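You operate a simulated robot arm through the tools that you are given. There is no shell and no other tool. Be economical: measure what you need, move in short steps, check, and stop when the job is done.

Carry out the task below with a simulated robot arm. There is one attempt and no reset: what you move stays moved.

TASK
Pack the small bearing with grease on the packer and lay it in the parts tray.
Fine: brass sleeve on top, pump only till grease shows, sleeve back.

It is judged by the outcome, as a careful person would: the job done as asked, and still so three seconds after it is handed in. It fails if anything else is knocked over, pushed out of place, dropped, spilled or broken.

THE ROBOT
A 6-joint arm with a two-finger parallel gripper, fixed in place. Base frame: the origin is at the foot of the arm, x ahead of it, y to its left, z up; the work surface is at about z = 850. Lengths are in mm, angles in degrees, forces in N, time in s.
With the tool pointing down near the work surface it reaches from about 240 to 640 mm from the base axis. Its first joint turns from -66.0 to 66.0 degrees. Payload 2.7 kg.
Tool frame: the origin (TCP) lies between the finger pads and is the grasp point; the fingertips stand 23 mm ahead of it; z points along the fingers, y is the line along which they close. The gripper opens to 94 mm. The fingers are 38 mm wide and 10 mm thick; the gripper's body (54 by 96 mm) begins 39 mm behind the TCP.
Orientation is told as [roll, pitch, yaw] about the base's x, y, z axes, in that order, counted from this pose: with the fingers straight down and closing along the base's y, the tool's x points along the base's -x, its y along +y and its z along -z.

THE INTERFACE
- The arm moves only by the tool arm_command. Its argument "deltas" is a list of rows, each a list of 7 numbers: the shift along the tool's x, y, z in mm, then the turn, a rotation vector about the tool's x, y, z in rad, then the closure, from 0 (fully open) to 1 (shut). In form: [[dx, dy, dz, wx, wy, wz, claw], ...]. A call has 1 to 8 rows; each row is the pose to reach, as a shift and turn from the pose commanded when the call began, along the tool's axes at that moment. A row lasts 0.2 s, in which the tool goes at most 50 mm and 8.6 degrees; a call with a longer step from one row to the next is refused whole, and so is a gripper value outside its range. A pose out of reach is approached as far as the arm can. The call stops where the force on the tool passes 70 N (or 10 N more than at its start, if that is more) or the arm is blocked; 0.2 s more then pass. The fingers move at their own pace (about 45 mm/s each) and stop on an object; they squeeze with about 24 N. The grip force told is the motor's: it shows also when the fingers shut on nothing. Time passes only in rows, and 0.2 s behind the last, so rows that repeat a pose let the fingers close. It gives the time, the measured TCP pose, the force on the tool (base axes), the opening and the grip force at its end, in the units of the frame above (readings bear some noise), and new pictures: "show" is both (left out), scene, wrist or none.
- Cameras (640 x 400 px; columns grow to the right, rows downward): "scene" is fixed at [70.8, -427.6, 1405.9]; the picture's right is [0.82, -0.57, 0.00], its down [-0.32, -0.46, -0.83] and it looks along [0.47, 0.68, -0.55] (base axes); focal length 302 px, centre (320, 200). "wrist" rides on the gripper at [-39, 0, -44] in the tool frame; the picture's right is [0.00, -1.00, 0.00], its down [0.97, 0.00, -0.24] and it looks along [0.24, 0.00, 0.97] (tool axes); focal length 218 px, centre (320, 200).
- probe_pixels(camera, pixels): for up to 12 pixels [column, row] of the newest picture of that camera ("zoom" is the newest enlarged one), the place [x, y, z] in the base frame of the surface seen there, good to about 2 mm. No time passes.
- zoom(camera, box): a new picture of the part [left, top, right, bottom] of that camera's present view, enlarged. No time passes.
- hand_in(): hands the job in; it is judged then, once.

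Work in short steps. Measure before you move; look again where a grasp or a placing could have gone wrong, and mend it. You have 80 turns and 120 pictures in all, the two below and enlarged ones among them. Open the gripper and draw the arm clear of the work before you hand the job in, unless the task says otherwise; then end with one line.

The tools are called after ">>>" as name(argument=value, ...) on one line, values as JSON. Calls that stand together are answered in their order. arm_command: Moves the arm, as the interface text tells. Its arguments: {"type":"object","properties":{"deltas":{"type":"array","items":{"type":"array","items":{"type":"number"}}},"show":{"type":"string","enum":["both","scene","wrist","none"]}},"required":["deltas"]} The other tools are called the same way: probe_pixels (camera, pixels) gives the place of the surface under pixels of a picture; zoom (camera, box) takes an enlarged picture of a part of a camera's view; hand_in () hands the job in.

At the start:

```text
t: 0.0
tcp_pos: [333.7, -128.0, 1245.4]
tool_rot: [-0.1, 0.1, 0.0]
ft_force: [0.3, 0.1, -0.2]
finger_gap: 93.8
finger_force: 0.1
```

scene: 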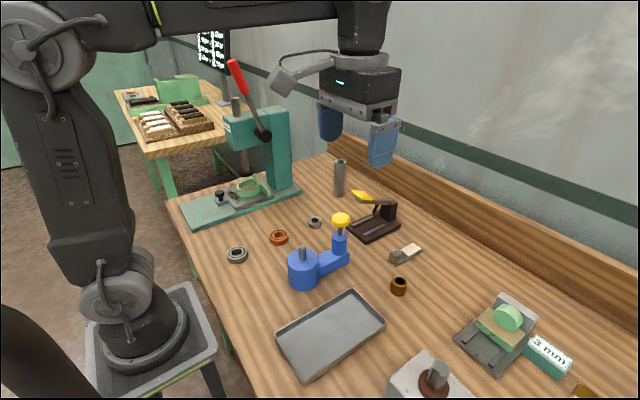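
wrist: 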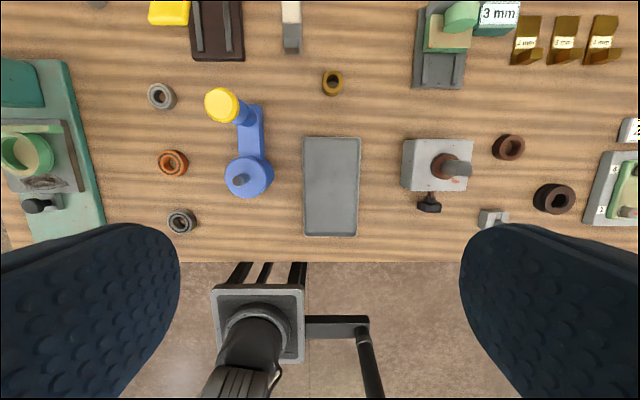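

The blue packer with a yellow pump button is near scene (315,260); three rings, the brass sleeve (398,286) and the tray (330,335) are in view. I zoom to see the details.

>>> zoom(camera="scene", box=[210, 190, 430, 330])

>>> zoom(camera="wrist", box=[130, 60, 370, 240])

```text
2.86 times, centred on (320, 260) of scene
```

zoom: 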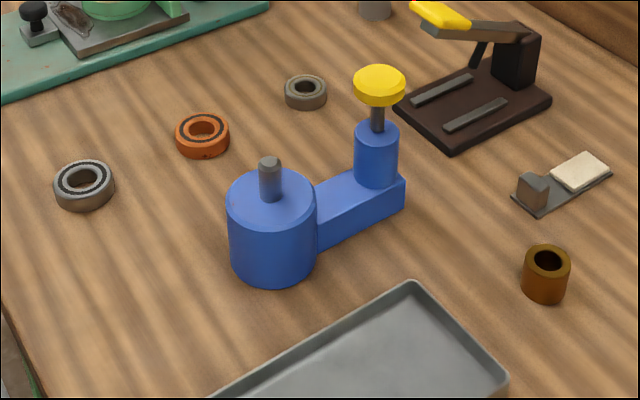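

```text
2.22 times, centred on (250, 150) of wrist
```

zoom: 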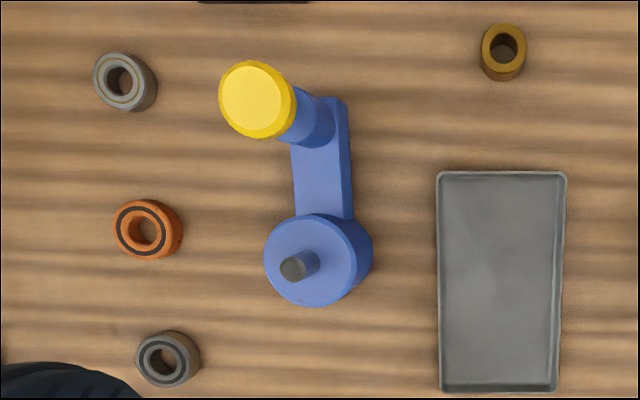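

I measure the rings, the packer, the sleeve and the tray.

>>> probe_pixels(camera="zoom", pixels=[[97, 80], [145, 82], [118, 55], [118, 106], [116, 229], [166, 229], [138, 362], [186, 362], [258, 98], [292, 268], [308, 290], [320, 190]])

>>> probe_pixels(camera="wrist", pixels=[[324, 80], [341, 80], [332, 72], [332, 89], [330, 185], [304, 138], [360, 138], [304, 236], [357, 236], [239, 181], [205, 105], [240, 105]])

```text
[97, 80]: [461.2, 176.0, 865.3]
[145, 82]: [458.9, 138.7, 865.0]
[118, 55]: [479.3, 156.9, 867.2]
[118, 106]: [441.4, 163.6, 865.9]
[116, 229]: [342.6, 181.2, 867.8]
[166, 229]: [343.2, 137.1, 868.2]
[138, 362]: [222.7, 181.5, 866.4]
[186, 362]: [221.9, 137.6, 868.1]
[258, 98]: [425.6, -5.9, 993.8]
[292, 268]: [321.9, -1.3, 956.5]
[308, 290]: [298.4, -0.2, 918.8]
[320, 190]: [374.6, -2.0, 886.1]
```

```text
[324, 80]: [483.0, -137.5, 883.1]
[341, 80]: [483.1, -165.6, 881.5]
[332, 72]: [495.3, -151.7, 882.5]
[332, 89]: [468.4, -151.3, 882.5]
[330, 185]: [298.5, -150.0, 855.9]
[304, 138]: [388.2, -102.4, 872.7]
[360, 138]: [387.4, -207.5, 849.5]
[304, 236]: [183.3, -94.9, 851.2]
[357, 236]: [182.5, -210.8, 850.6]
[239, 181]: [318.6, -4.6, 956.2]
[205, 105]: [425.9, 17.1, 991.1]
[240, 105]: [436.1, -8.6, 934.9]
```

The far grey ring is about 37 mm across and the other two about 44. I move over them for a closer look before deciding.

>>> arm_command(deltas=[[-11, 45, 0, 0, 0, 0, 0], [-22, 90, 10, 0, 0, 0, 0], [-33, 135, 30, 0, 0, 0, 0], [-44, 175, 55, 0, 0, 0, 0], [-55, 210, 85, 0, 0, 0, 0], [-66, 250, 110, 0, 0, 0, 0], [-66, 270, 140, 0, 0, 0, 0], [-66, 278, 160, 0, 0, 0, 0]])

```text
refused: row 3 steps farther than a row can; nothing moved
```

>>> arm_command(deltas=[[-11, 42, 0, 0, 0, 0, 0], [-22, 84, 10, 0, 0, 0, 0], [-33, 126, 25, 0, 0, 0, 0], [-44, 165, 45, 0, 0, 0, 0], [-55, 200, 70, 0, 0, 0, 0], [-66, 235, 100, 0, 0, 0, 0], [-66, 263, 130, 0, 0, 0, 0], [-66, 278, 160, 0, 0, 0, 0]])

```text
t: 1.8
tcp_pos: [400.4, 152.6, 1088.9]
tool_rot: [0.0, 0.0, 0.0]
ft_force: [0.3, 0.6, -1.0]
finger_gap: 94.0
finger_force: 0.1
```

scene: 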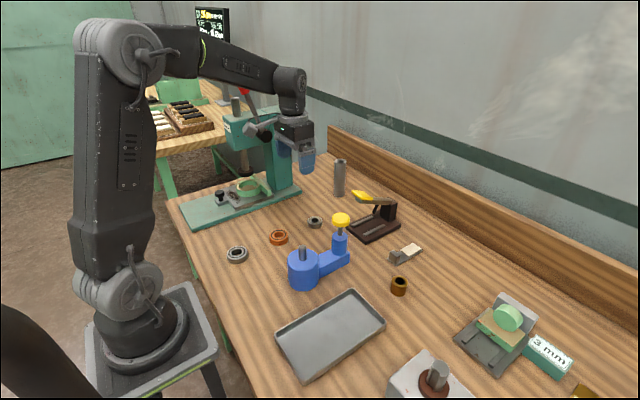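
wrist: 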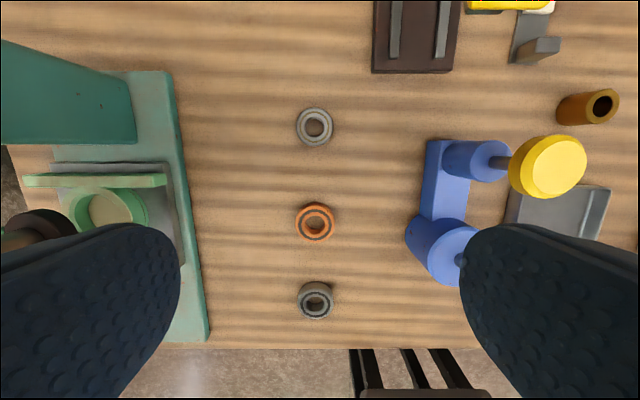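

>>> zoom(camera="wrist", box=[275, 95, 355, 145])

>>> zoom(camera="wrist", box=[235, 200, 395, 330])

>>> probe_pixels(camera="wrist", pixels=[[297, 127], [331, 127], [314, 110], [314, 143], [296, 222], [334, 222], [300, 302], [333, 302], [305, 125], [323, 125], [314, 127], [314, 225]])

```text
8.00 times, centred on (315, 120) of wrist
```

zoom: 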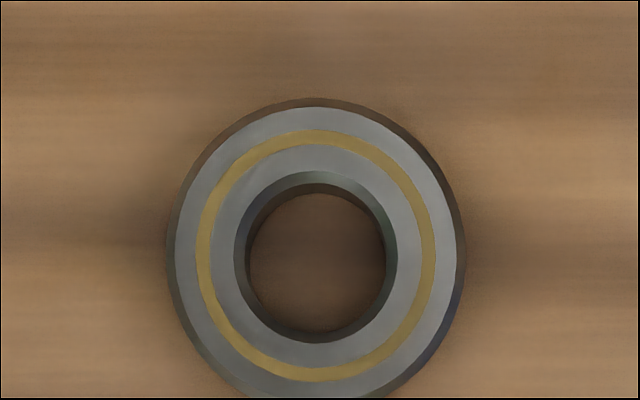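

```text
3.08 times, centred on (315, 265) of wrist
```

zoom: 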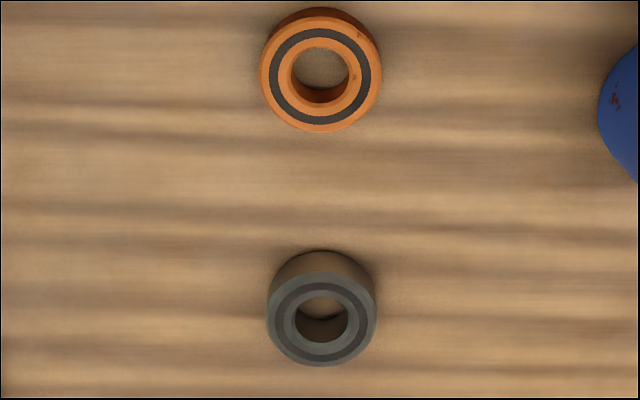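

```text
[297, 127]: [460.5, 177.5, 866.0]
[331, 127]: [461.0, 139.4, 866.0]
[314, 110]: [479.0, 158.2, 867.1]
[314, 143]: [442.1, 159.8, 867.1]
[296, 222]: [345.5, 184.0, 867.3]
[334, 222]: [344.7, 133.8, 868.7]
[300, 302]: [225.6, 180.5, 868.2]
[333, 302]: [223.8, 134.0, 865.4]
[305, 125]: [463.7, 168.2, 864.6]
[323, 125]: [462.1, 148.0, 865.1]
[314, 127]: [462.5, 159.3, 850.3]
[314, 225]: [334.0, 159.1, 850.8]
```

The far ring (460,158) is the smallest at 37.5 mm OD and 16 mm high. Next I measure the packer's post, deck and button, and the sleeve, in an enlarged scene view.

>>> zoom(camera="scene", box=[275, 205, 365, 295])

>>> probe_pixels(camera="scene", pixels=[[398, 282], [391, 282], [406, 282], [398, 277], [398, 292], [302, 248], [303, 258], [295, 258], [312, 258], [290, 262], [341, 218], [340, 235]])

```text
4.44 times, centred on (320, 250) of scene
```

zoom: 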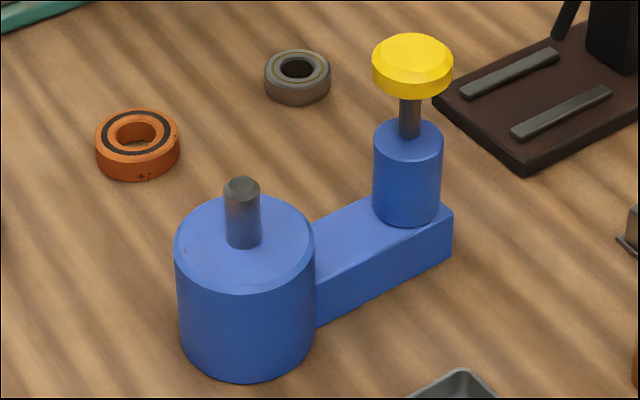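

```text
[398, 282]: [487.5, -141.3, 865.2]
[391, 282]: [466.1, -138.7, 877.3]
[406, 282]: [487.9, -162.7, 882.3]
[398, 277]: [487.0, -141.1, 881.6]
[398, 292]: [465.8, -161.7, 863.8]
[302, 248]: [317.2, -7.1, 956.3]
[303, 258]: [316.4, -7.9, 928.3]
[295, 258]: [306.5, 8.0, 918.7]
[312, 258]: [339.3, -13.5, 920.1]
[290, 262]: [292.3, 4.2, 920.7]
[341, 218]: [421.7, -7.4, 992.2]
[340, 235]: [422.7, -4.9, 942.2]
```

>>> probe_pixels(camera="zoom", pixels=[[242, 179], [225, 188], [258, 188], [242, 198], [242, 186], [180, 240], [312, 232], [245, 197], [244, 294], [412, 38], [376, 60], [449, 66]])

>>> zoom(camera="wrist", box=[400, 60, 640, 210])

```text
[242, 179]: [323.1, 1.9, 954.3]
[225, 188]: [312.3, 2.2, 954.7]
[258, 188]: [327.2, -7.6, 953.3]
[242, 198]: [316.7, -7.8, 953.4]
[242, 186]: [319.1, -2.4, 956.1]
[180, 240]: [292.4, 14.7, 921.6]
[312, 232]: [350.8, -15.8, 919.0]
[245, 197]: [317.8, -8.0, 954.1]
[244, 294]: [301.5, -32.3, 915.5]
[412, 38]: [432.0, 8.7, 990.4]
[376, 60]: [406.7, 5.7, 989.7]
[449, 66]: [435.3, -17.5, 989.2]
```

```text
2.67 times, centred on (520, 135) of wrist
```

zoom: 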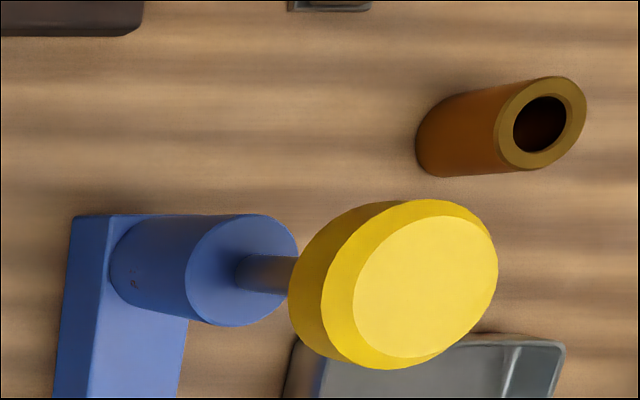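

I go above the packer for a close overhead measurement of the post.

>>> arm_command(deltas=[[20, -40, 0, 0, 0, 0, 0], [45, -80, 5, 0, 0, 0, 0], [80, -115, 15, 0, 0, 0, 0], [110, -150, 25, 0, 0, 0, 0], [115, -156, 50, 0, 0, 0, 0], [115, -156, 50, 0, 0, 0, 0]], show="wrist")

```text
refused: row 3 steps farther than a row can; nothing moved
```

>>> arm_command(deltas=[[20, -38, 0, 0, 0, 0, 0], [48, -76, 5, 0, 0, 0, 0], [78, -113, 12, 0, 0, 0, 0], [100, -145, 25, 0, 0, 0, 0], [115, -156, 50, 0, 0, 0, 0], [115, -156, 50, 0, 0, 0, 0]], show="wrist")

```text
t: 3.2
tcp_pos: [282.7, -9.2, 1038.6]
tool_rot: [0.0, 0.0, 0.1]
ft_force: [0.7, 0.2, -0.1]
finger_gap: 94.0
finger_force: 0.0
```

wrist: 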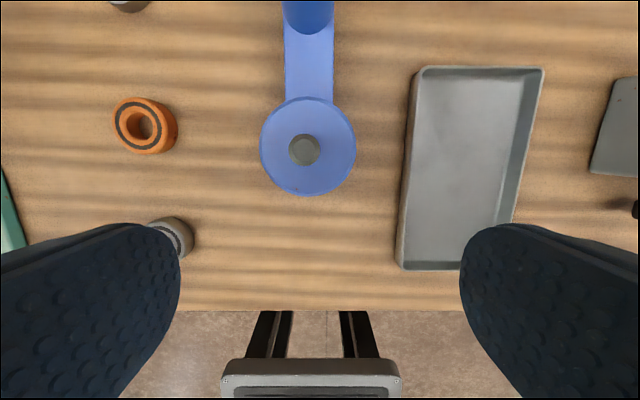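

I repeat the pose to see whether the reading settles, and enlarge the post.

>>> arm_command(deltas=[[0, 0, 0, 0, 0, 0, 0], [0, 0, 0, 0, 0, 0, 0]], show="none")

>>> zoom(camera="wrist", box=[240, 80, 380, 200])

```text
t: 3.8
tcp_pos: [282.9, -9.5, 1038.3]
tool_rot: [0.0, 0.0, 0.1]
ft_force: [0.2, -0.1, 0.3]
finger_gap: 93.9
finger_force: 0.0
```

```text
3.33 times, centred on (310, 140) of wrist
```

zoom: 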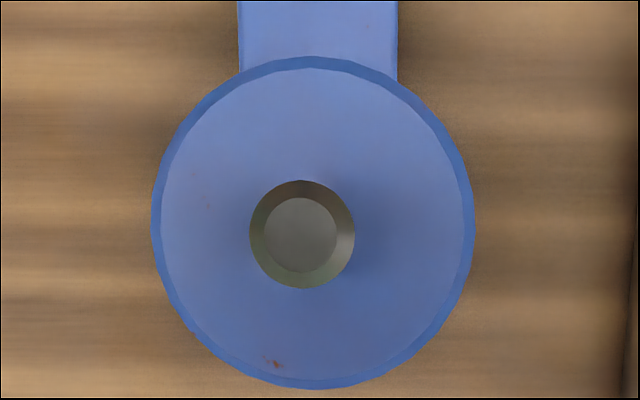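

>>> probe_pixels(camera="zoom", pixels=[[303, 234], [268, 234], [334, 234], [303, 202], [303, 268], [252, 234], [353, 234], [303, 183], [303, 285], [155, 225], [472, 225], [310, 384]])

>>> probe_pixels(camera="wrist", pixels=[[455, 160], [410, 68], [543, 70], [400, 268], [460, 265], [428, 75], [530, 75], [412, 255], [445, 220]])

```text
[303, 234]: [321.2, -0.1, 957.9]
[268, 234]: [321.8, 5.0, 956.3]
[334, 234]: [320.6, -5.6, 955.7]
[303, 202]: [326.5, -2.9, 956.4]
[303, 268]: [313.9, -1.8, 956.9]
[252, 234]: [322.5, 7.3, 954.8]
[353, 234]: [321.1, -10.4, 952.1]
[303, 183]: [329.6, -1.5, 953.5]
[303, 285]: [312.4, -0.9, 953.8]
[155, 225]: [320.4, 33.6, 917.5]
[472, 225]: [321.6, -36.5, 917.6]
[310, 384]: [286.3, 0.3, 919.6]
```

```text
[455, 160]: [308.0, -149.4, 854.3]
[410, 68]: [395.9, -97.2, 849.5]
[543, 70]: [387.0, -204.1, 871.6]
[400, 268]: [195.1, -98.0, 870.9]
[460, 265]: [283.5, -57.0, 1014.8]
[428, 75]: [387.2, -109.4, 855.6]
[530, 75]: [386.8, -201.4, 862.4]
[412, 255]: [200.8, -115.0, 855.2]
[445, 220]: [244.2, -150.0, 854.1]
```

Post centre is about (321,-1.3), 17.5 mm across with its top at 956; deck at 919; tray floor at 854. Now I go above the small bearing at (460.5,158.5).

>>> arm_command(deltas=[[0, 45, 0, 0, 0, 0, 0], [-20, 88, 0, 0, 0, 0, 0], [-50, 125, 0, 0, 0, 0, 0], [-88, 155, 0, 0, 0, 0, 0], [-132, 168, 15, 0, 0, 0, 0], [-174, 168, 40, 0, 0, 0, 0], [-178, 168, 75, 0, 0, 0, 0], [-178, 168, 75, 0, 0, 0, 0]], show="wrist")

```text
t: 5.6
tcp_pos: [463.8, 161.5, 961.6]
tool_rot: [0.0, 0.0, 0.0]
ft_force: [-1.3, -0.2, 0.0]
finger_gap: 94.1
finger_force: 0.0
```

wrist: 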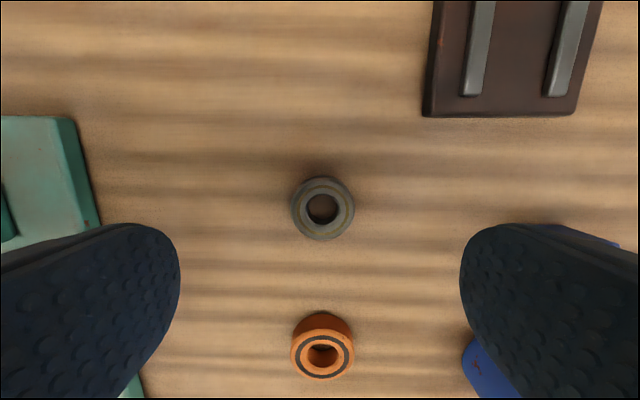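

>>> zoom(camera="wrist", box=[282, 171, 362, 246])

>>> probe_pixels(camera="wrist", pixels=[[294, 207], [350, 207], [322, 180], [322, 237], [306, 207], [339, 207], [322, 190], [322, 224]])

```text
5.33 times, centred on (322, 208) of wrist
```

zoom: 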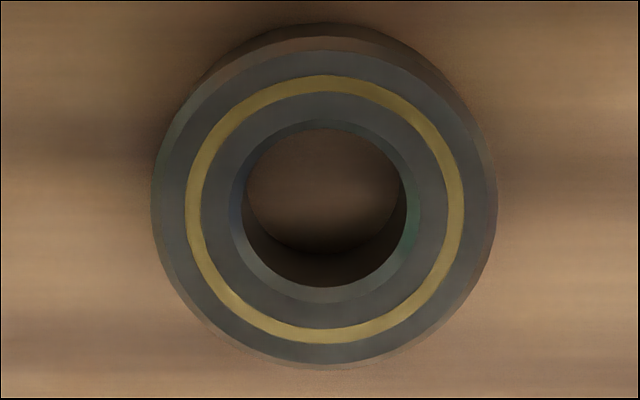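

```text
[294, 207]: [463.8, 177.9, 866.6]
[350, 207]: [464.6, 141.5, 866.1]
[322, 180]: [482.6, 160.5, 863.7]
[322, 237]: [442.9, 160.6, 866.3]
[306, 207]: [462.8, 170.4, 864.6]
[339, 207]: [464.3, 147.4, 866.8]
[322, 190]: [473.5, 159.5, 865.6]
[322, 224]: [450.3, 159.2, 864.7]
```

Bearing centre about (461.5,159.5). I descend part way and correct.

>>> arm_command(deltas=[[2.3, -2, 40, 0, 0, 0, 0], [2.3, -2, 70, 0, 0, 0, 0], [2.3, -2, 70, 0, 0, 0, 0]], show="none")

```text
t: 6.4
tcp_pos: [459.5, 158.8, 893.5]
tool_rot: [0.0, 0.0, 0.0]
ft_force: [-0.2, -0.5, 0.1]
finger_gap: 93.9
finger_force: 0.1
```

>>> arm_command(deltas=[[-1.8, 0.6, 10, 0, 0, 0, 0], [-1.8, 0.6, 17, 0, 0, 0, 0], [-1.8, 0.6, 17, 0, 0, 0, 0]], show="none")

```text
t: 7.2
tcp_pos: [462.4, 159.7, 874.1]
tool_rot: [0.0, 0.0, 0.0]
ft_force: [0.1, -0.4, 0.0]
finger_gap: 94.0
finger_force: 0.0
```

>>> arm_command(deltas=[[0, 0, -2, 0, 0, 0, 0.3], [0, 0, -2, 0, 0, 0, 0.6], [0, 0, -2, 0, 0, 0, 1], [0, 0, -2, 0, 0, 0, 1], [0, 0, -2, 0, 0, 0, 1], [0, 0, -2, 0, 0, 0, 1]], show="wrist")

```text
t: 8.6
tcp_pos: [463.1, 158.3, 878.4]
tool_rot: [0.0, 0.0, 0.1]
ft_force: [1.6, -0.8, 2.2]
finger_gap: 43.5
finger_force: 23.9
```

wrist: 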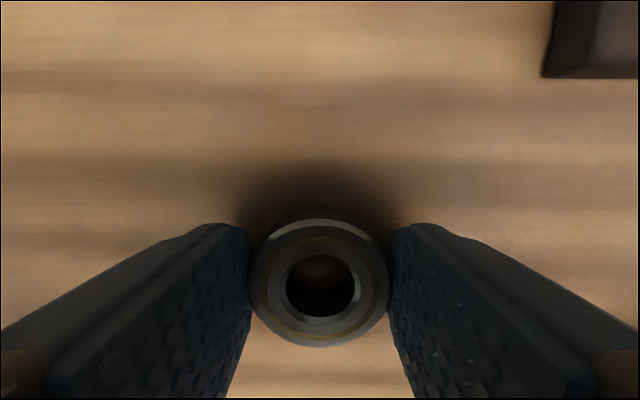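

The bearing is gripped (gap 43.5, 24 N). I lift it.

>>> arm_command(deltas=[[0, 0, -20, 0, 0, 0, 1], [0, 0, -60, 0, 0, 0, 1], [0, 0, -105, 0, 0, 0, 1], [0, 0, -145, 0, 0, 0, 1], [0, 0, -145, 0, 0, 0, 1]])

```text
t: 9.8
tcp_pos: [465.8, 162.3, 1024.9]
tool_rot: [0.1, 0.1, 0.0]
ft_force: [-0.4, -0.4, -1.3]
finger_gap: 43.2
finger_force: 23.8
```

scene: 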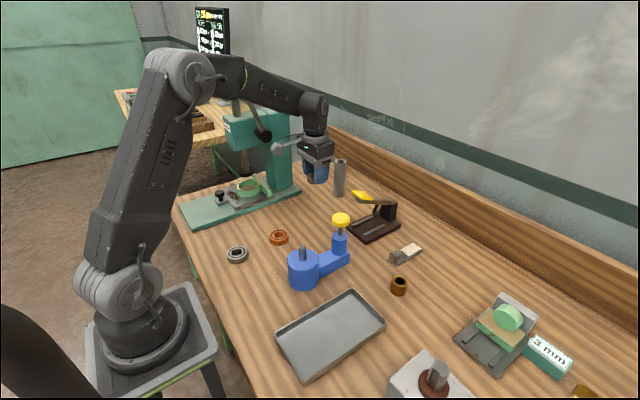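
wrist: 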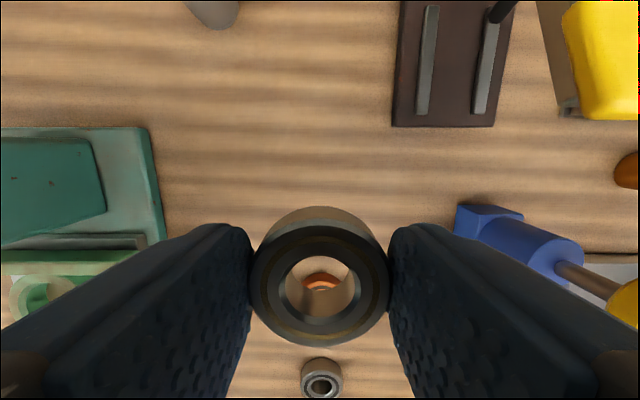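

Bearing is held. I measure its offset from the TCP by probing it.

>>> zoom(camera="wrist", box=[240, 195, 400, 355])

>>> probe_pixels(camera="wrist", pixels=[[320, 225], [320, 342], [320, 247], [320, 329], [280, 285], [360, 285], [254, 285], [387, 285], [320, 255], [320, 318]])

```text
2.50 times, centred on (320, 275) of wrist
```

zoom: 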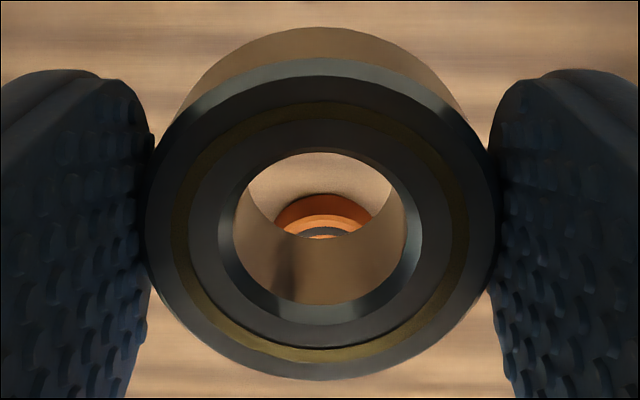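

```text
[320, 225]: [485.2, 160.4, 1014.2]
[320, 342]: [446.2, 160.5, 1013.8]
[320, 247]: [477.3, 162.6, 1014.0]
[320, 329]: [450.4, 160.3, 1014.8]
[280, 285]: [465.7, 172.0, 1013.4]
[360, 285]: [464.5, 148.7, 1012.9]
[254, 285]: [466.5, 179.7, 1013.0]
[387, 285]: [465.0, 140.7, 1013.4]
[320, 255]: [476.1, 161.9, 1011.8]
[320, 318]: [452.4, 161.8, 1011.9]
```

>>> arm_command(deltas=[[45, 0, 0, 0, 0, 0, 1], [90, 0, 0, 0, 0, 0, 1], [125, -30, 0, 0, 0, 0, 1], [143, -70, 0, 0, 0, 0, 1], [143, -110, 0, 0, 0, 0, 1], [143, -145, 0, 0, 0, 0, 1], [143, -161, 0, 0, 0, 0, 1], [143, -161, 0, 0, 0, 0, 1]])

```text
t: 11.6
tcp_pos: [321.3, -0.8, 1022.1]
tool_rot: [0.1, 0.0, 0.1]
ft_force: [-0.2, 0.9, -1.5]
finger_gap: 43.1
finger_force: 24.1
```

scene: 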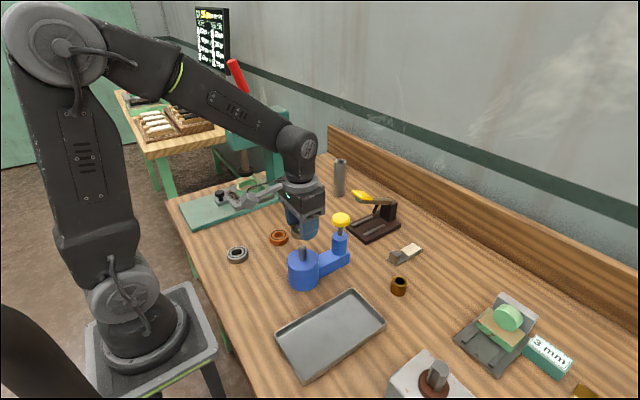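
wrist: 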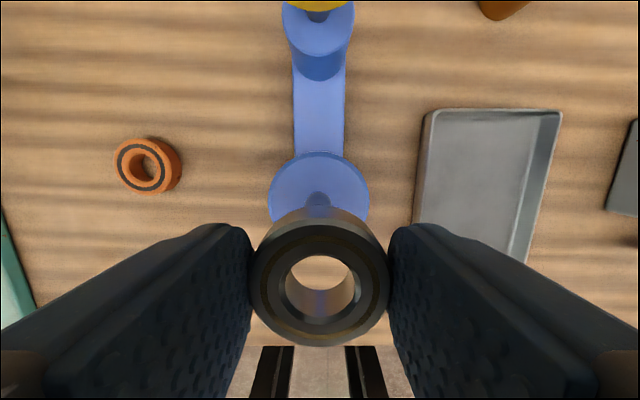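

>>> arm_command(deltas=[[0, 0.8, 15, 0, 0, 0, 1], [0, 0.8, 30, 0, 0, 0, 1], [0, 0.8, 30, 0, 0, 0, 1]])

>>> zoom(camera="scene", box=[265, 200, 345, 280])

>>> zoom(camera="wrist", box=[240, 195, 400, 355])

```text
t: 12.4
tcp_pos: [317.8, 0.6, 992.7]
tool_rot: [0.0, -0.1, 0.0]
ft_force: [0.1, -0.3, -2.8]
finger_gap: 42.9
finger_force: 23.5
```

scene: 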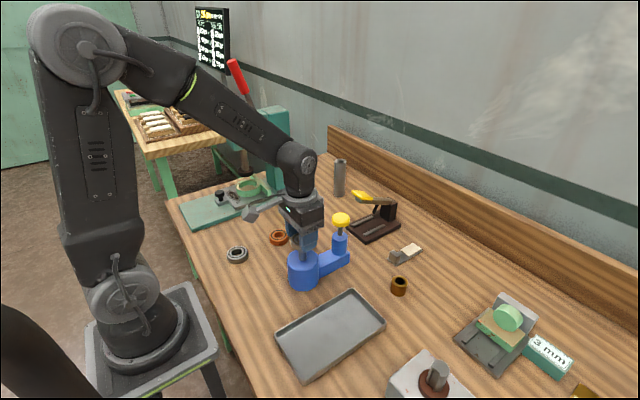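
wrist: 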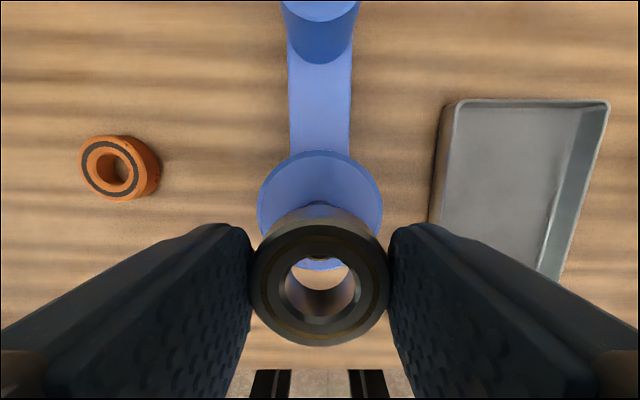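

```text
5.00 times, centred on (305, 240) of scene
```

zoom: 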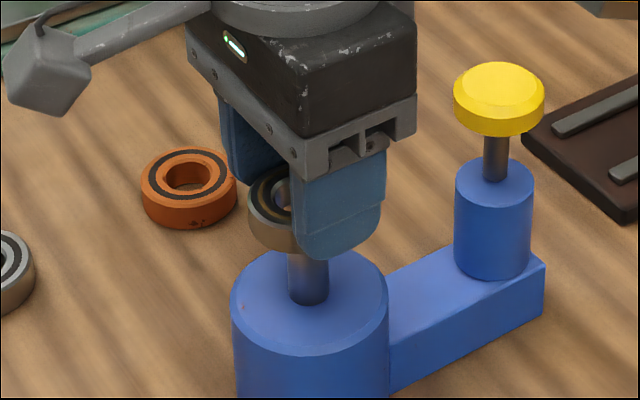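

```text
2.50 times, centred on (320, 275) of wrist
```

zoom: 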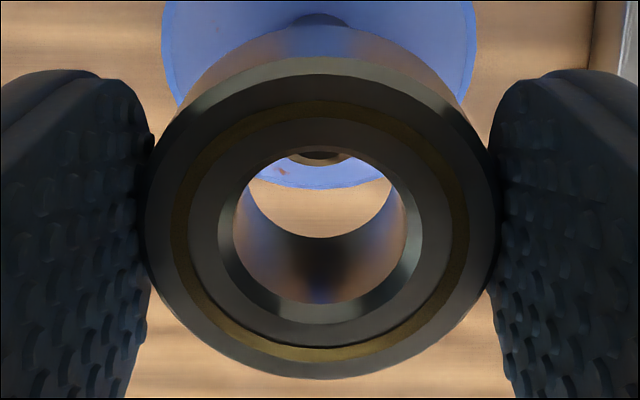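

>>> probe_pixels(camera="zoom", pixels=[[320, 59], [320, 378], [148, 220], [490, 220], [320, 149], [320, 318], [320, 305], [320, 162], [320, 156], [320, 14], [236, 225], [406, 225]])

```text
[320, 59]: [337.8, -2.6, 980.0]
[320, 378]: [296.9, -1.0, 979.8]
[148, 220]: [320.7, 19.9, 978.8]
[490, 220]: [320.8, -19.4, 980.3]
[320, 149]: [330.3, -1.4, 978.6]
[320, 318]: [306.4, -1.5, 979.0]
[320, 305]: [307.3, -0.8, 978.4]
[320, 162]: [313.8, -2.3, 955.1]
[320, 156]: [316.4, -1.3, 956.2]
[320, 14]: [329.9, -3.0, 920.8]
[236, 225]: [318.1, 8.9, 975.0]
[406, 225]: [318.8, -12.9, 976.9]
```

The bearing centre reads about (318.4,-1.2) against the post at (320.6,-1.3). I shift +2 mm in x, lower 5 mm and look through the bore.

>>> arm_command(deltas=[[-2, 0, 0, 0, 0, 0, 1], [-2, 0, 4, 0, 0, 0, 1], [-2, 0, 4, 0, 0, 0, 1]], show="none")

>>> zoom(camera="wrist", box=[240, 195, 400, 355])

>>> zoom(camera="scene", box=[280, 225, 330, 265])

```text
t: 13.2
tcp_pos: [321.1, -1.8, 987.3]
tool_rot: [-0.1, 0.0, 0.0]
ft_force: [0.2, -0.1, -1.3]
finger_gap: 43.4
finger_force: 24.2
```

```text
2.50 times, centred on (320, 275) of wrist
```

zoom: 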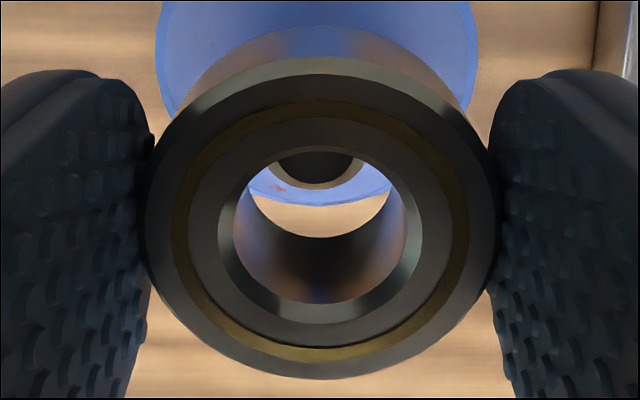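

```text
10.00 times, centred on (305, 245) of scene
```

zoom: 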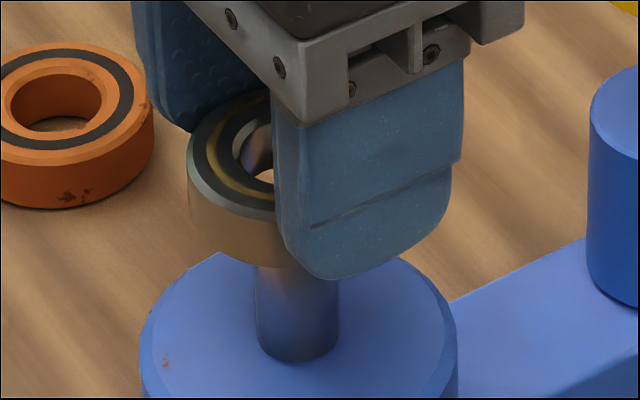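

Through the bore the post sits about 0.5 mm to +y and 1 mm to +x of centre. I correct and lower gently, watching the force.

>>> arm_command(deltas=[[-1, 0.5, 0, 0, 0, 0, 1], [-1, 0.5, 4, 0, 0, 0, 1], [-1, 0.5, 7, 0, 0, 0, 1], [-1, 0.5, 10, 0, 0, 0, 1], [-1, 0.5, 10, 0, 0, 0, 1]], show="none")

>>> zoom(camera="wrist", box=[240, 195, 400, 355])

```text
t: 14.4
tcp_pos: [321.6, -0.8, 978.3]
tool_rot: [0.0, 0.0, 0.0]
ft_force: [-0.9, 0.0, -1.5]
finger_gap: 43.3
finger_force: 23.6
```

```text
2.50 times, centred on (320, 275) of wrist
```

zoom: 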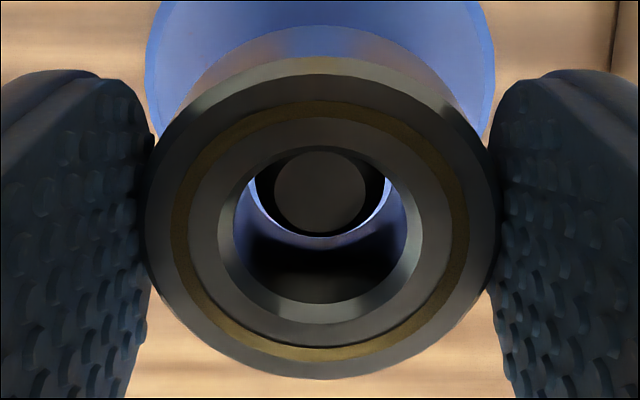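

The post is centred in the bore. I continue down.

>>> arm_command(deltas=[[0, 0, 5, 0, 0, 0, 1], [0, 0, 10, 0, 0, 0, 1], [0, 0, 15, 0, 0, 0, 1], [0, 0, 20, 0, 0, 0, 1], [0, 0, 24, 0, 0, 0, 1], [0, 0, 24, 0, 0, 0, 1]], show="none")

>>> zoom(camera="scene", box=[275, 225, 355, 285])

```text
t: 15.8
tcp_pos: [323.5, 0.7, 952.0]
tool_rot: [0.0, 0.0, 0.0]
ft_force: [-1.8, -0.5, -0.4]
finger_gap: 43.3
finger_force: 24.0
```

```text
6.67 times, centred on (315, 255) of scene
```

zoom: 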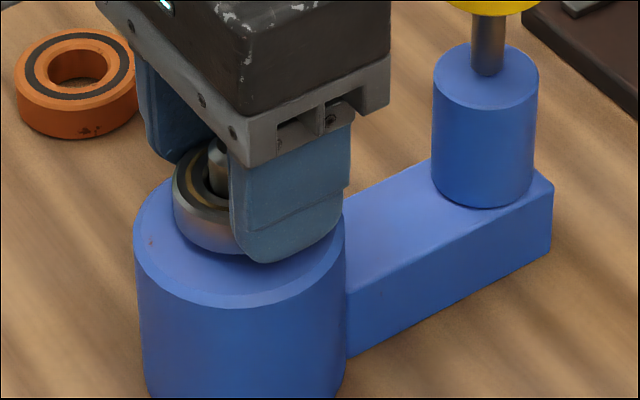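

>>> arm_command(deltas=[[0, 0, 1.5, 0, 0, 0, 1], [0, 0, 3, 0, 0, 0, 1], [0, 0, 4, 0, 0, 0, 1], [0, 0, 4, 0, 0, 0, 1]], show="none")

>>> zoom(camera="scene", box=[285, 235, 335, 275])

```text
t: 16.8
tcp_pos: [323.0, 0.1, 949.2]
tool_rot: [-0.1, 0.1, 0.0]
ft_force: [0.1, 0.6, -1.2]
finger_gap: 43.0
finger_force: 23.8
```

```text
10.00 times, centred on (310, 255) of scene
```

zoom: 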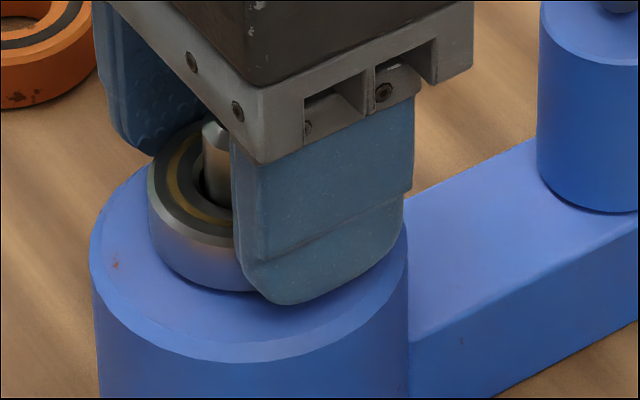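

>>> arm_command(deltas=[[0, 0, 1, 0, 0, 0, 1], [0, 0, 2, 0, 0, 0, 1], [0, 0, 2, 0, 0, 0, 1]], show="none")

>>> probe_pixels(camera="scene", pixels=[[297, 252], [298, 260], [295, 256]])

>>> zoom(camera="scene", box=[285, 235, 335, 275])

```text
t: 17.6
tcp_pos: [323.6, 0.4, 948.2]
tool_rot: [0.0, 0.0, 0.0]
ft_force: [-3.8, 0.5, 11.2]
finger_gap: 43.1
finger_force: 23.9
```

```text
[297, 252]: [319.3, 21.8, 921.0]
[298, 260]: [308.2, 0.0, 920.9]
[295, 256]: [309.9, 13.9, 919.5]
```

```text
10.00 times, centred on (310, 255) of scene
```

zoom: 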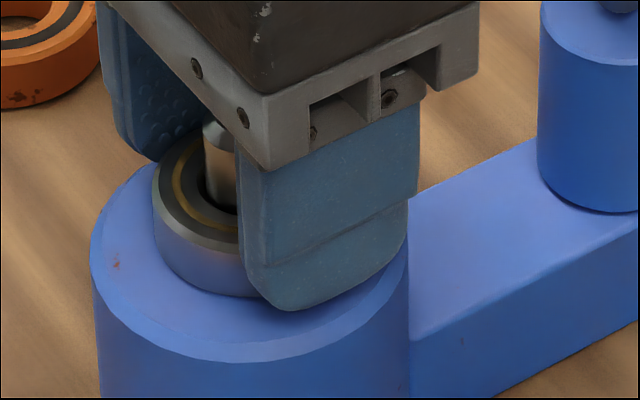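

Contact (11 N): the bearing is seated on the deck. I open and rise.

>>> arm_command(deltas=[[0, 0, -1, 0, 0, 0, 0.4], [0, 0, -1, 0, 0, 0, 0.2], [0, 0, -1, 0, 0, 0, 0.2], [0, 0, -20, 0, 0, 0, 0.2], [0, 0, -60, 0, 0, 0, 0.2], [0, 0, -100, 0, 0, 0, 0.1], [0, 0, -120, 0, 0, 0, 0], [0, 0, -120, 0, 0, 0, 0]], show="wrist")

>>> zoom(camera="scene", box=[275, 225, 355, 285])

```text
t: 19.4
tcp_pos: [321.9, 0.7, 1067.5]
tool_rot: [0.0, 0.0, 0.0]
ft_force: [0.0, 0.1, -0.8]
finger_gap: 93.8
finger_force: 0.0
```

wrist: 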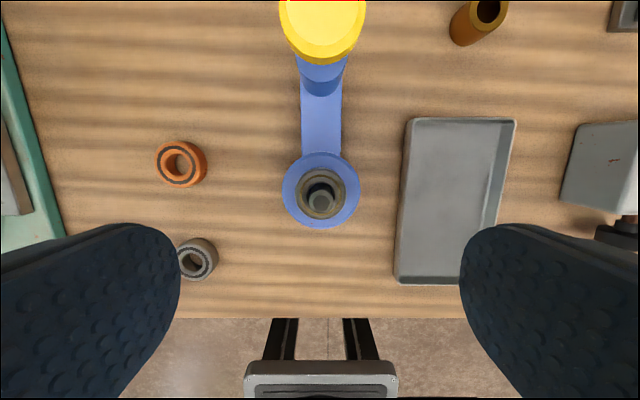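

```text
6.67 times, centred on (315, 255) of scene
```

zoom: 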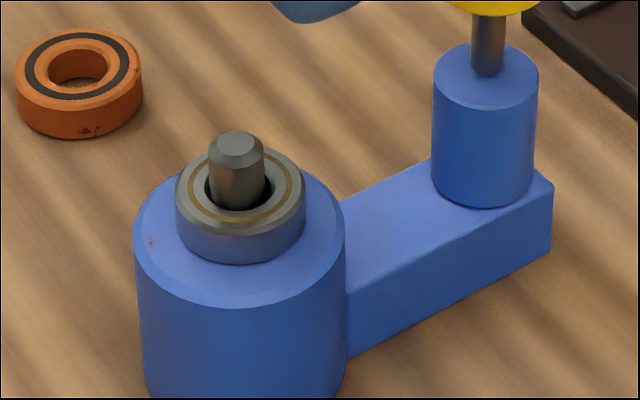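

The bearing sits flat on the packer. Now I go above the brass sleeve at (481,-151).

>>> arm_command(deltas=[[-25, -38, 0, 0, 0, 0, 0], [-55, -76, 0, 0, 0, 0, 0], [-85, -112, 0, 0, 0, 0, 0], [-120, -140, 5, 0, 0, 0, 0], [-150, -152, 30, 0, 0, 0, 0], [-156, -152, 70, 0, 0, 0, 0], [-156, -152, 95, 0, 0, 0, 0], [-156, -152, 95, 0, 0, 0, 0]], show="wrist")

>>> zoom(camera="wrist", box=[270, 160, 370, 240])

```text
t: 21.2
tcp_pos: [478.9, -149.2, 973.3]
tool_rot: [0.1, 0.0, 0.0]
ft_force: [0.1, 0.4, -0.3]
finger_gap: 94.2
finger_force: 0.0
```

wrist: 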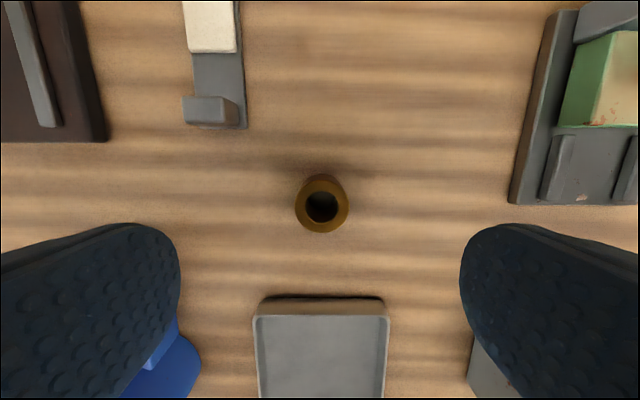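

```text
5.00 times, centred on (320, 200) of wrist
```

zoom: 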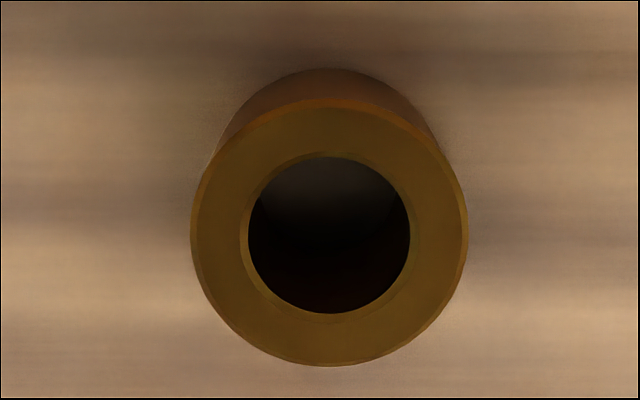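

>>> probe_pixels(camera="zoom", pixels=[[196, 235], [461, 235], [329, 112], [329, 358], [244, 235], [412, 235], [329, 152], [329, 316], [329, 235]])

>>> probe_pixels(camera="wrist", pixels=[[239, 100], [208, 112], [511, 200], [262, 318], [380, 318], [320, 310]])

```text
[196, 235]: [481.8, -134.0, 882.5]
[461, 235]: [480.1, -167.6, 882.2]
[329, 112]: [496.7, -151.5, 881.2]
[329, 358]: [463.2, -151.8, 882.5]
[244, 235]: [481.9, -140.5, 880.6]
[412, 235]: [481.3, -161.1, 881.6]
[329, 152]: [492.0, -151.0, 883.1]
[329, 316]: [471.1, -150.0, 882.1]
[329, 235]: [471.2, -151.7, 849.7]
```

```text
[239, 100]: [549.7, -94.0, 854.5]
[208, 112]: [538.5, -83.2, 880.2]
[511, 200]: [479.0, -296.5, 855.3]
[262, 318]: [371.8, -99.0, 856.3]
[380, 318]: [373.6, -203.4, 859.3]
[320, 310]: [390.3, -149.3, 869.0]
```

Sleeve centre is (480.5,-151), OD 33.5, bore 20.5, top 882. I descend on it.

>>> arm_command(deltas=[[-1.3, -1.3, 40, 0, 0, 0, 0], [-1.3, -1.3, 70, 0, 0, 0, 0], [-1.3, -1.3, 84, 0, 0, 0, 0], [-1.3, -1.3, 84, 0, 0, 0, 0]], show="wrist")

```text
t: 22.2
tcp_pos: [480.3, -150.7, 889.0]
tool_rot: [-0.1, 0.0, 0.0]
ft_force: [-0.2, -0.5, 0.3]
finger_gap: 93.9
finger_force: 0.1
```

wrist: 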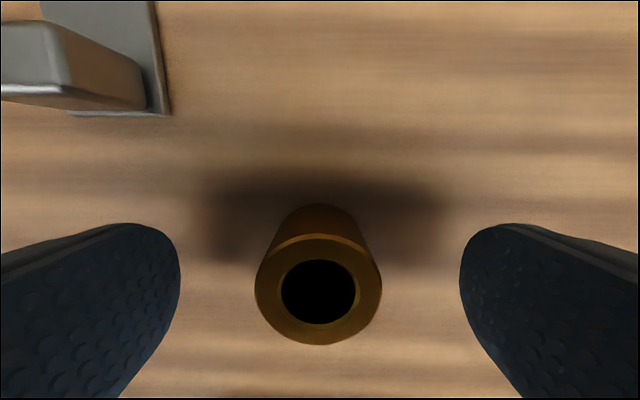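

>>> arm_command(deltas=[[-1.3, 0.4, 4, 0, 0, 0, 0.2], [-1.3, 0.4, 4, 0, 0, 0, 0.5], [-1.3, 0.4, 4, 0, 0, 0, 0.8], [-1.3, 0.4, 4, 0, 0, 0, 1], [-1.3, 0.4, 4, 0, 0, 0, 1], [-1.3, 0.4, 4, 0, 0, 0, 1], [-1.3, 0.4, 4, 0, 0, 0, 1]], show="none")

```text
t: 23.8
tcp_pos: [484.0, -151.9, 886.6]
tool_rot: [0.1, -0.1, 0.0]
ft_force: [1.2, -0.1, 1.0]
finger_gap: 35.4
finger_force: 24.0
```

>>> arm_command(deltas=[[0, 0, -20, 0, 0, 0, 1], [0, 0, -60, 0, 0, 0, 1], [0, 0, -105, 0, 0, 0, 1], [0, 0, -140, 0, 0, 0, 1], [45, 0, -140, 0, 0, 0, 1], [90, 0, -140, 0, 0, 0, 1], [135, 0, -140, 0, 0, 0, 1], [160, 0, -140, 0, 0, 0, 1]])

```text
t: 25.6
tcp_pos: [320.0, -151.6, 1024.9]
tool_rot: [-0.1, 0.0, 0.1]
ft_force: [0.5, 1.1, -2.3]
finger_gap: 35.5
finger_force: 23.8
```

scene: 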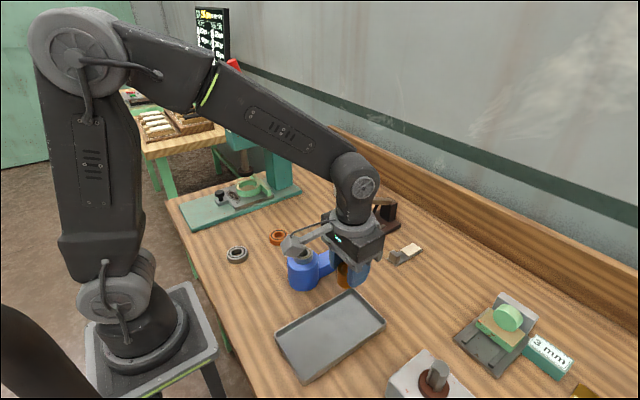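
wrist: 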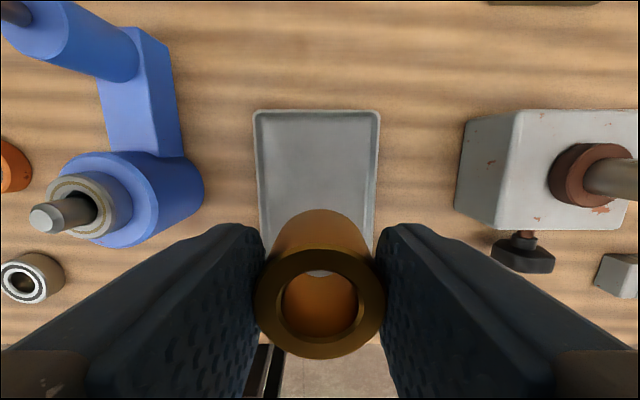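

>>> arm_command(deltas=[[0, 45, 0, 0, 0, 0, 1], [0, 90, 0, 0, 0, 0, 1], [0, 130, 0, 0, 0, 0, 1], [0, 150.5, 0, 0, 0, 0, 1], [0, 150.5, 0, 0, 0, 0, 1], [0, 150.5, 10, 0, 0, 0, 1], [0, 150.5, 20, 0, 0, 0, 1], [0, 150.5, 20, 0, 0, 0, 1]])

>>> zoom(camera="wrist", box=[240, 155, 400, 365])

>>> zoom(camera="scene", box=[275, 205, 355, 275])

```text
t: 27.4
tcp_pos: [318.2, -0.3, 1003.5]
tool_rot: [0.1, 0.1, 0.0]
ft_force: [0.1, 0.2, -2.9]
finger_gap: 35.9
finger_force: 23.9
```

scene: 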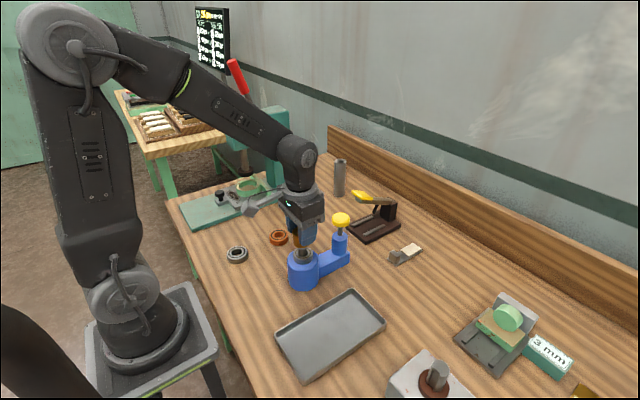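
wrist: 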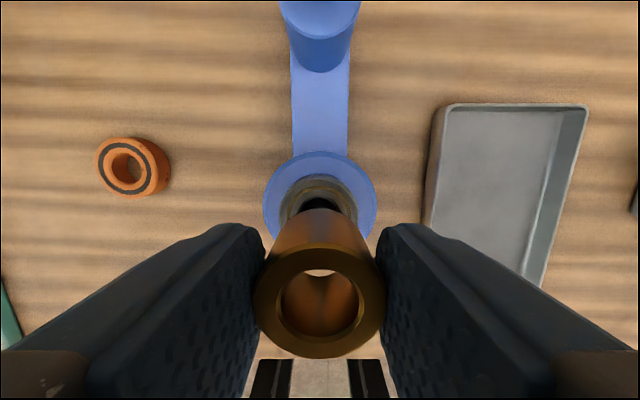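

```text
1.90 times, centred on (320, 260) of wrist
```

zoom: 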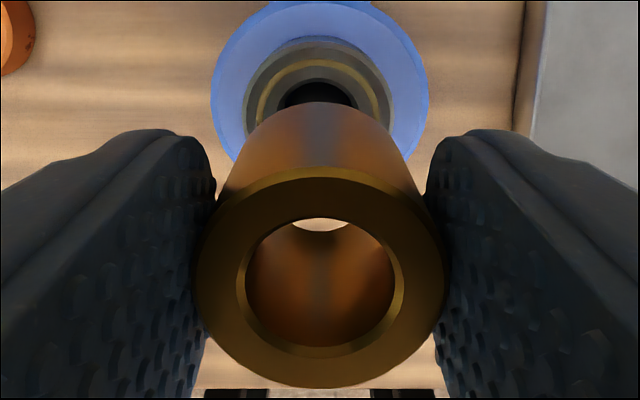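

```text
5.71 times, centred on (315, 240) of scene
```

zoom: 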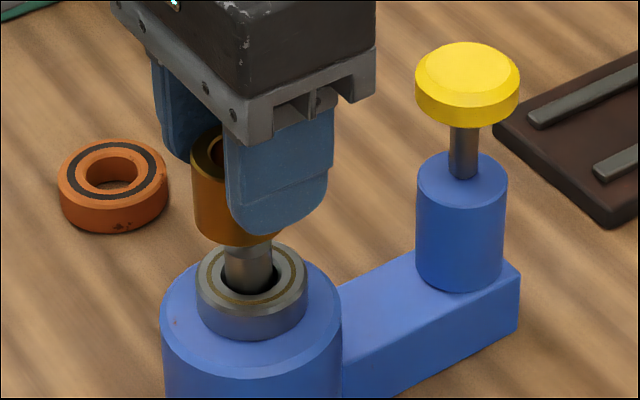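

>>> probe_pixels(camera="wrist", pixels=[[320, 153], [320, 158], [320, 176], [320, 180], [320, 185], [320, 197], [320, 200], [320, 206], [320, 246], [320, 354], [320, 279], [320, 332]])

>>> probe_pixels(camera="zoom", pixels=[[228, 255], [271, 255], [250, 255], [240, 275], [196, 190], [245, 246], [200, 290], [304, 290], [215, 283], [291, 277]])

```text
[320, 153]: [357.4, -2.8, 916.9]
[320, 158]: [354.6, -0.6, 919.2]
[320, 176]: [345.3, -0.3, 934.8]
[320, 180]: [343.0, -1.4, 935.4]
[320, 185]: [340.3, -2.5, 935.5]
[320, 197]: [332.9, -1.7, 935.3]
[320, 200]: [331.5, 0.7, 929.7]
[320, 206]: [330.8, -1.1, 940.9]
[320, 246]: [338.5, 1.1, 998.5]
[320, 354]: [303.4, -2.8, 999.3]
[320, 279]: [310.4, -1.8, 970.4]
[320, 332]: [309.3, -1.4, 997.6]
```

```text
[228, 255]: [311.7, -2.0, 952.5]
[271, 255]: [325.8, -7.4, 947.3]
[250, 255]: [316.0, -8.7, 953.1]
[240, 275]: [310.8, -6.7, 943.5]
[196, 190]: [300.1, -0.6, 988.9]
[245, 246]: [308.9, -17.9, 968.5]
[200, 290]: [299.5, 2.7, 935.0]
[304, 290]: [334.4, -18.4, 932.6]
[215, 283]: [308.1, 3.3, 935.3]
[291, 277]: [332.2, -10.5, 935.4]
```

By the probes the sleeve (320.8) is over the post (321). I lower 14 mm to just start on the chamfer and check.

>>> arm_command(deltas=[[-0.4, 0.2, 4, 0, 0, 0, 1], [-0.4, 0.2, 8, 0, 0, 0, 1], [-0.4, 0.2, 11, 0, 0, 0, 1], [-0.4, 0.2, 13, 0, 0, 0, 1], [-0.4, 0.2, 13, 0, 0, 0, 1]], show="none")

>>> zoom(camera="scene", box=[280, 225, 330, 275])

>>> zoom(camera="wrist", box=[260, 225, 380, 365])

```text
t: 28.6
tcp_pos: [320.8, -1.0, 992.1]
tool_rot: [0.1, 0.0, -0.1]
ft_force: [-1.1, 0.6, -1.1]
finger_gap: 35.5
finger_force: 24.6
```

```text
8.00 times, centred on (305, 250) of scene
```

zoom: 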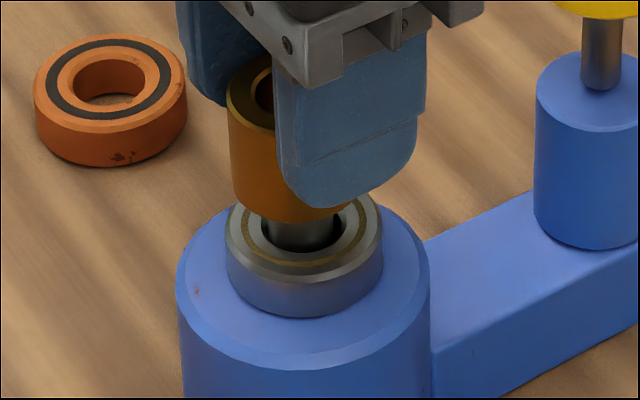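

```text
2.86 times, centred on (320, 295) of wrist
```

zoom: 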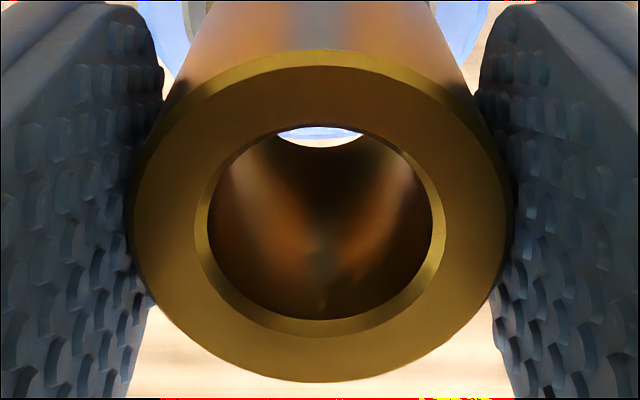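

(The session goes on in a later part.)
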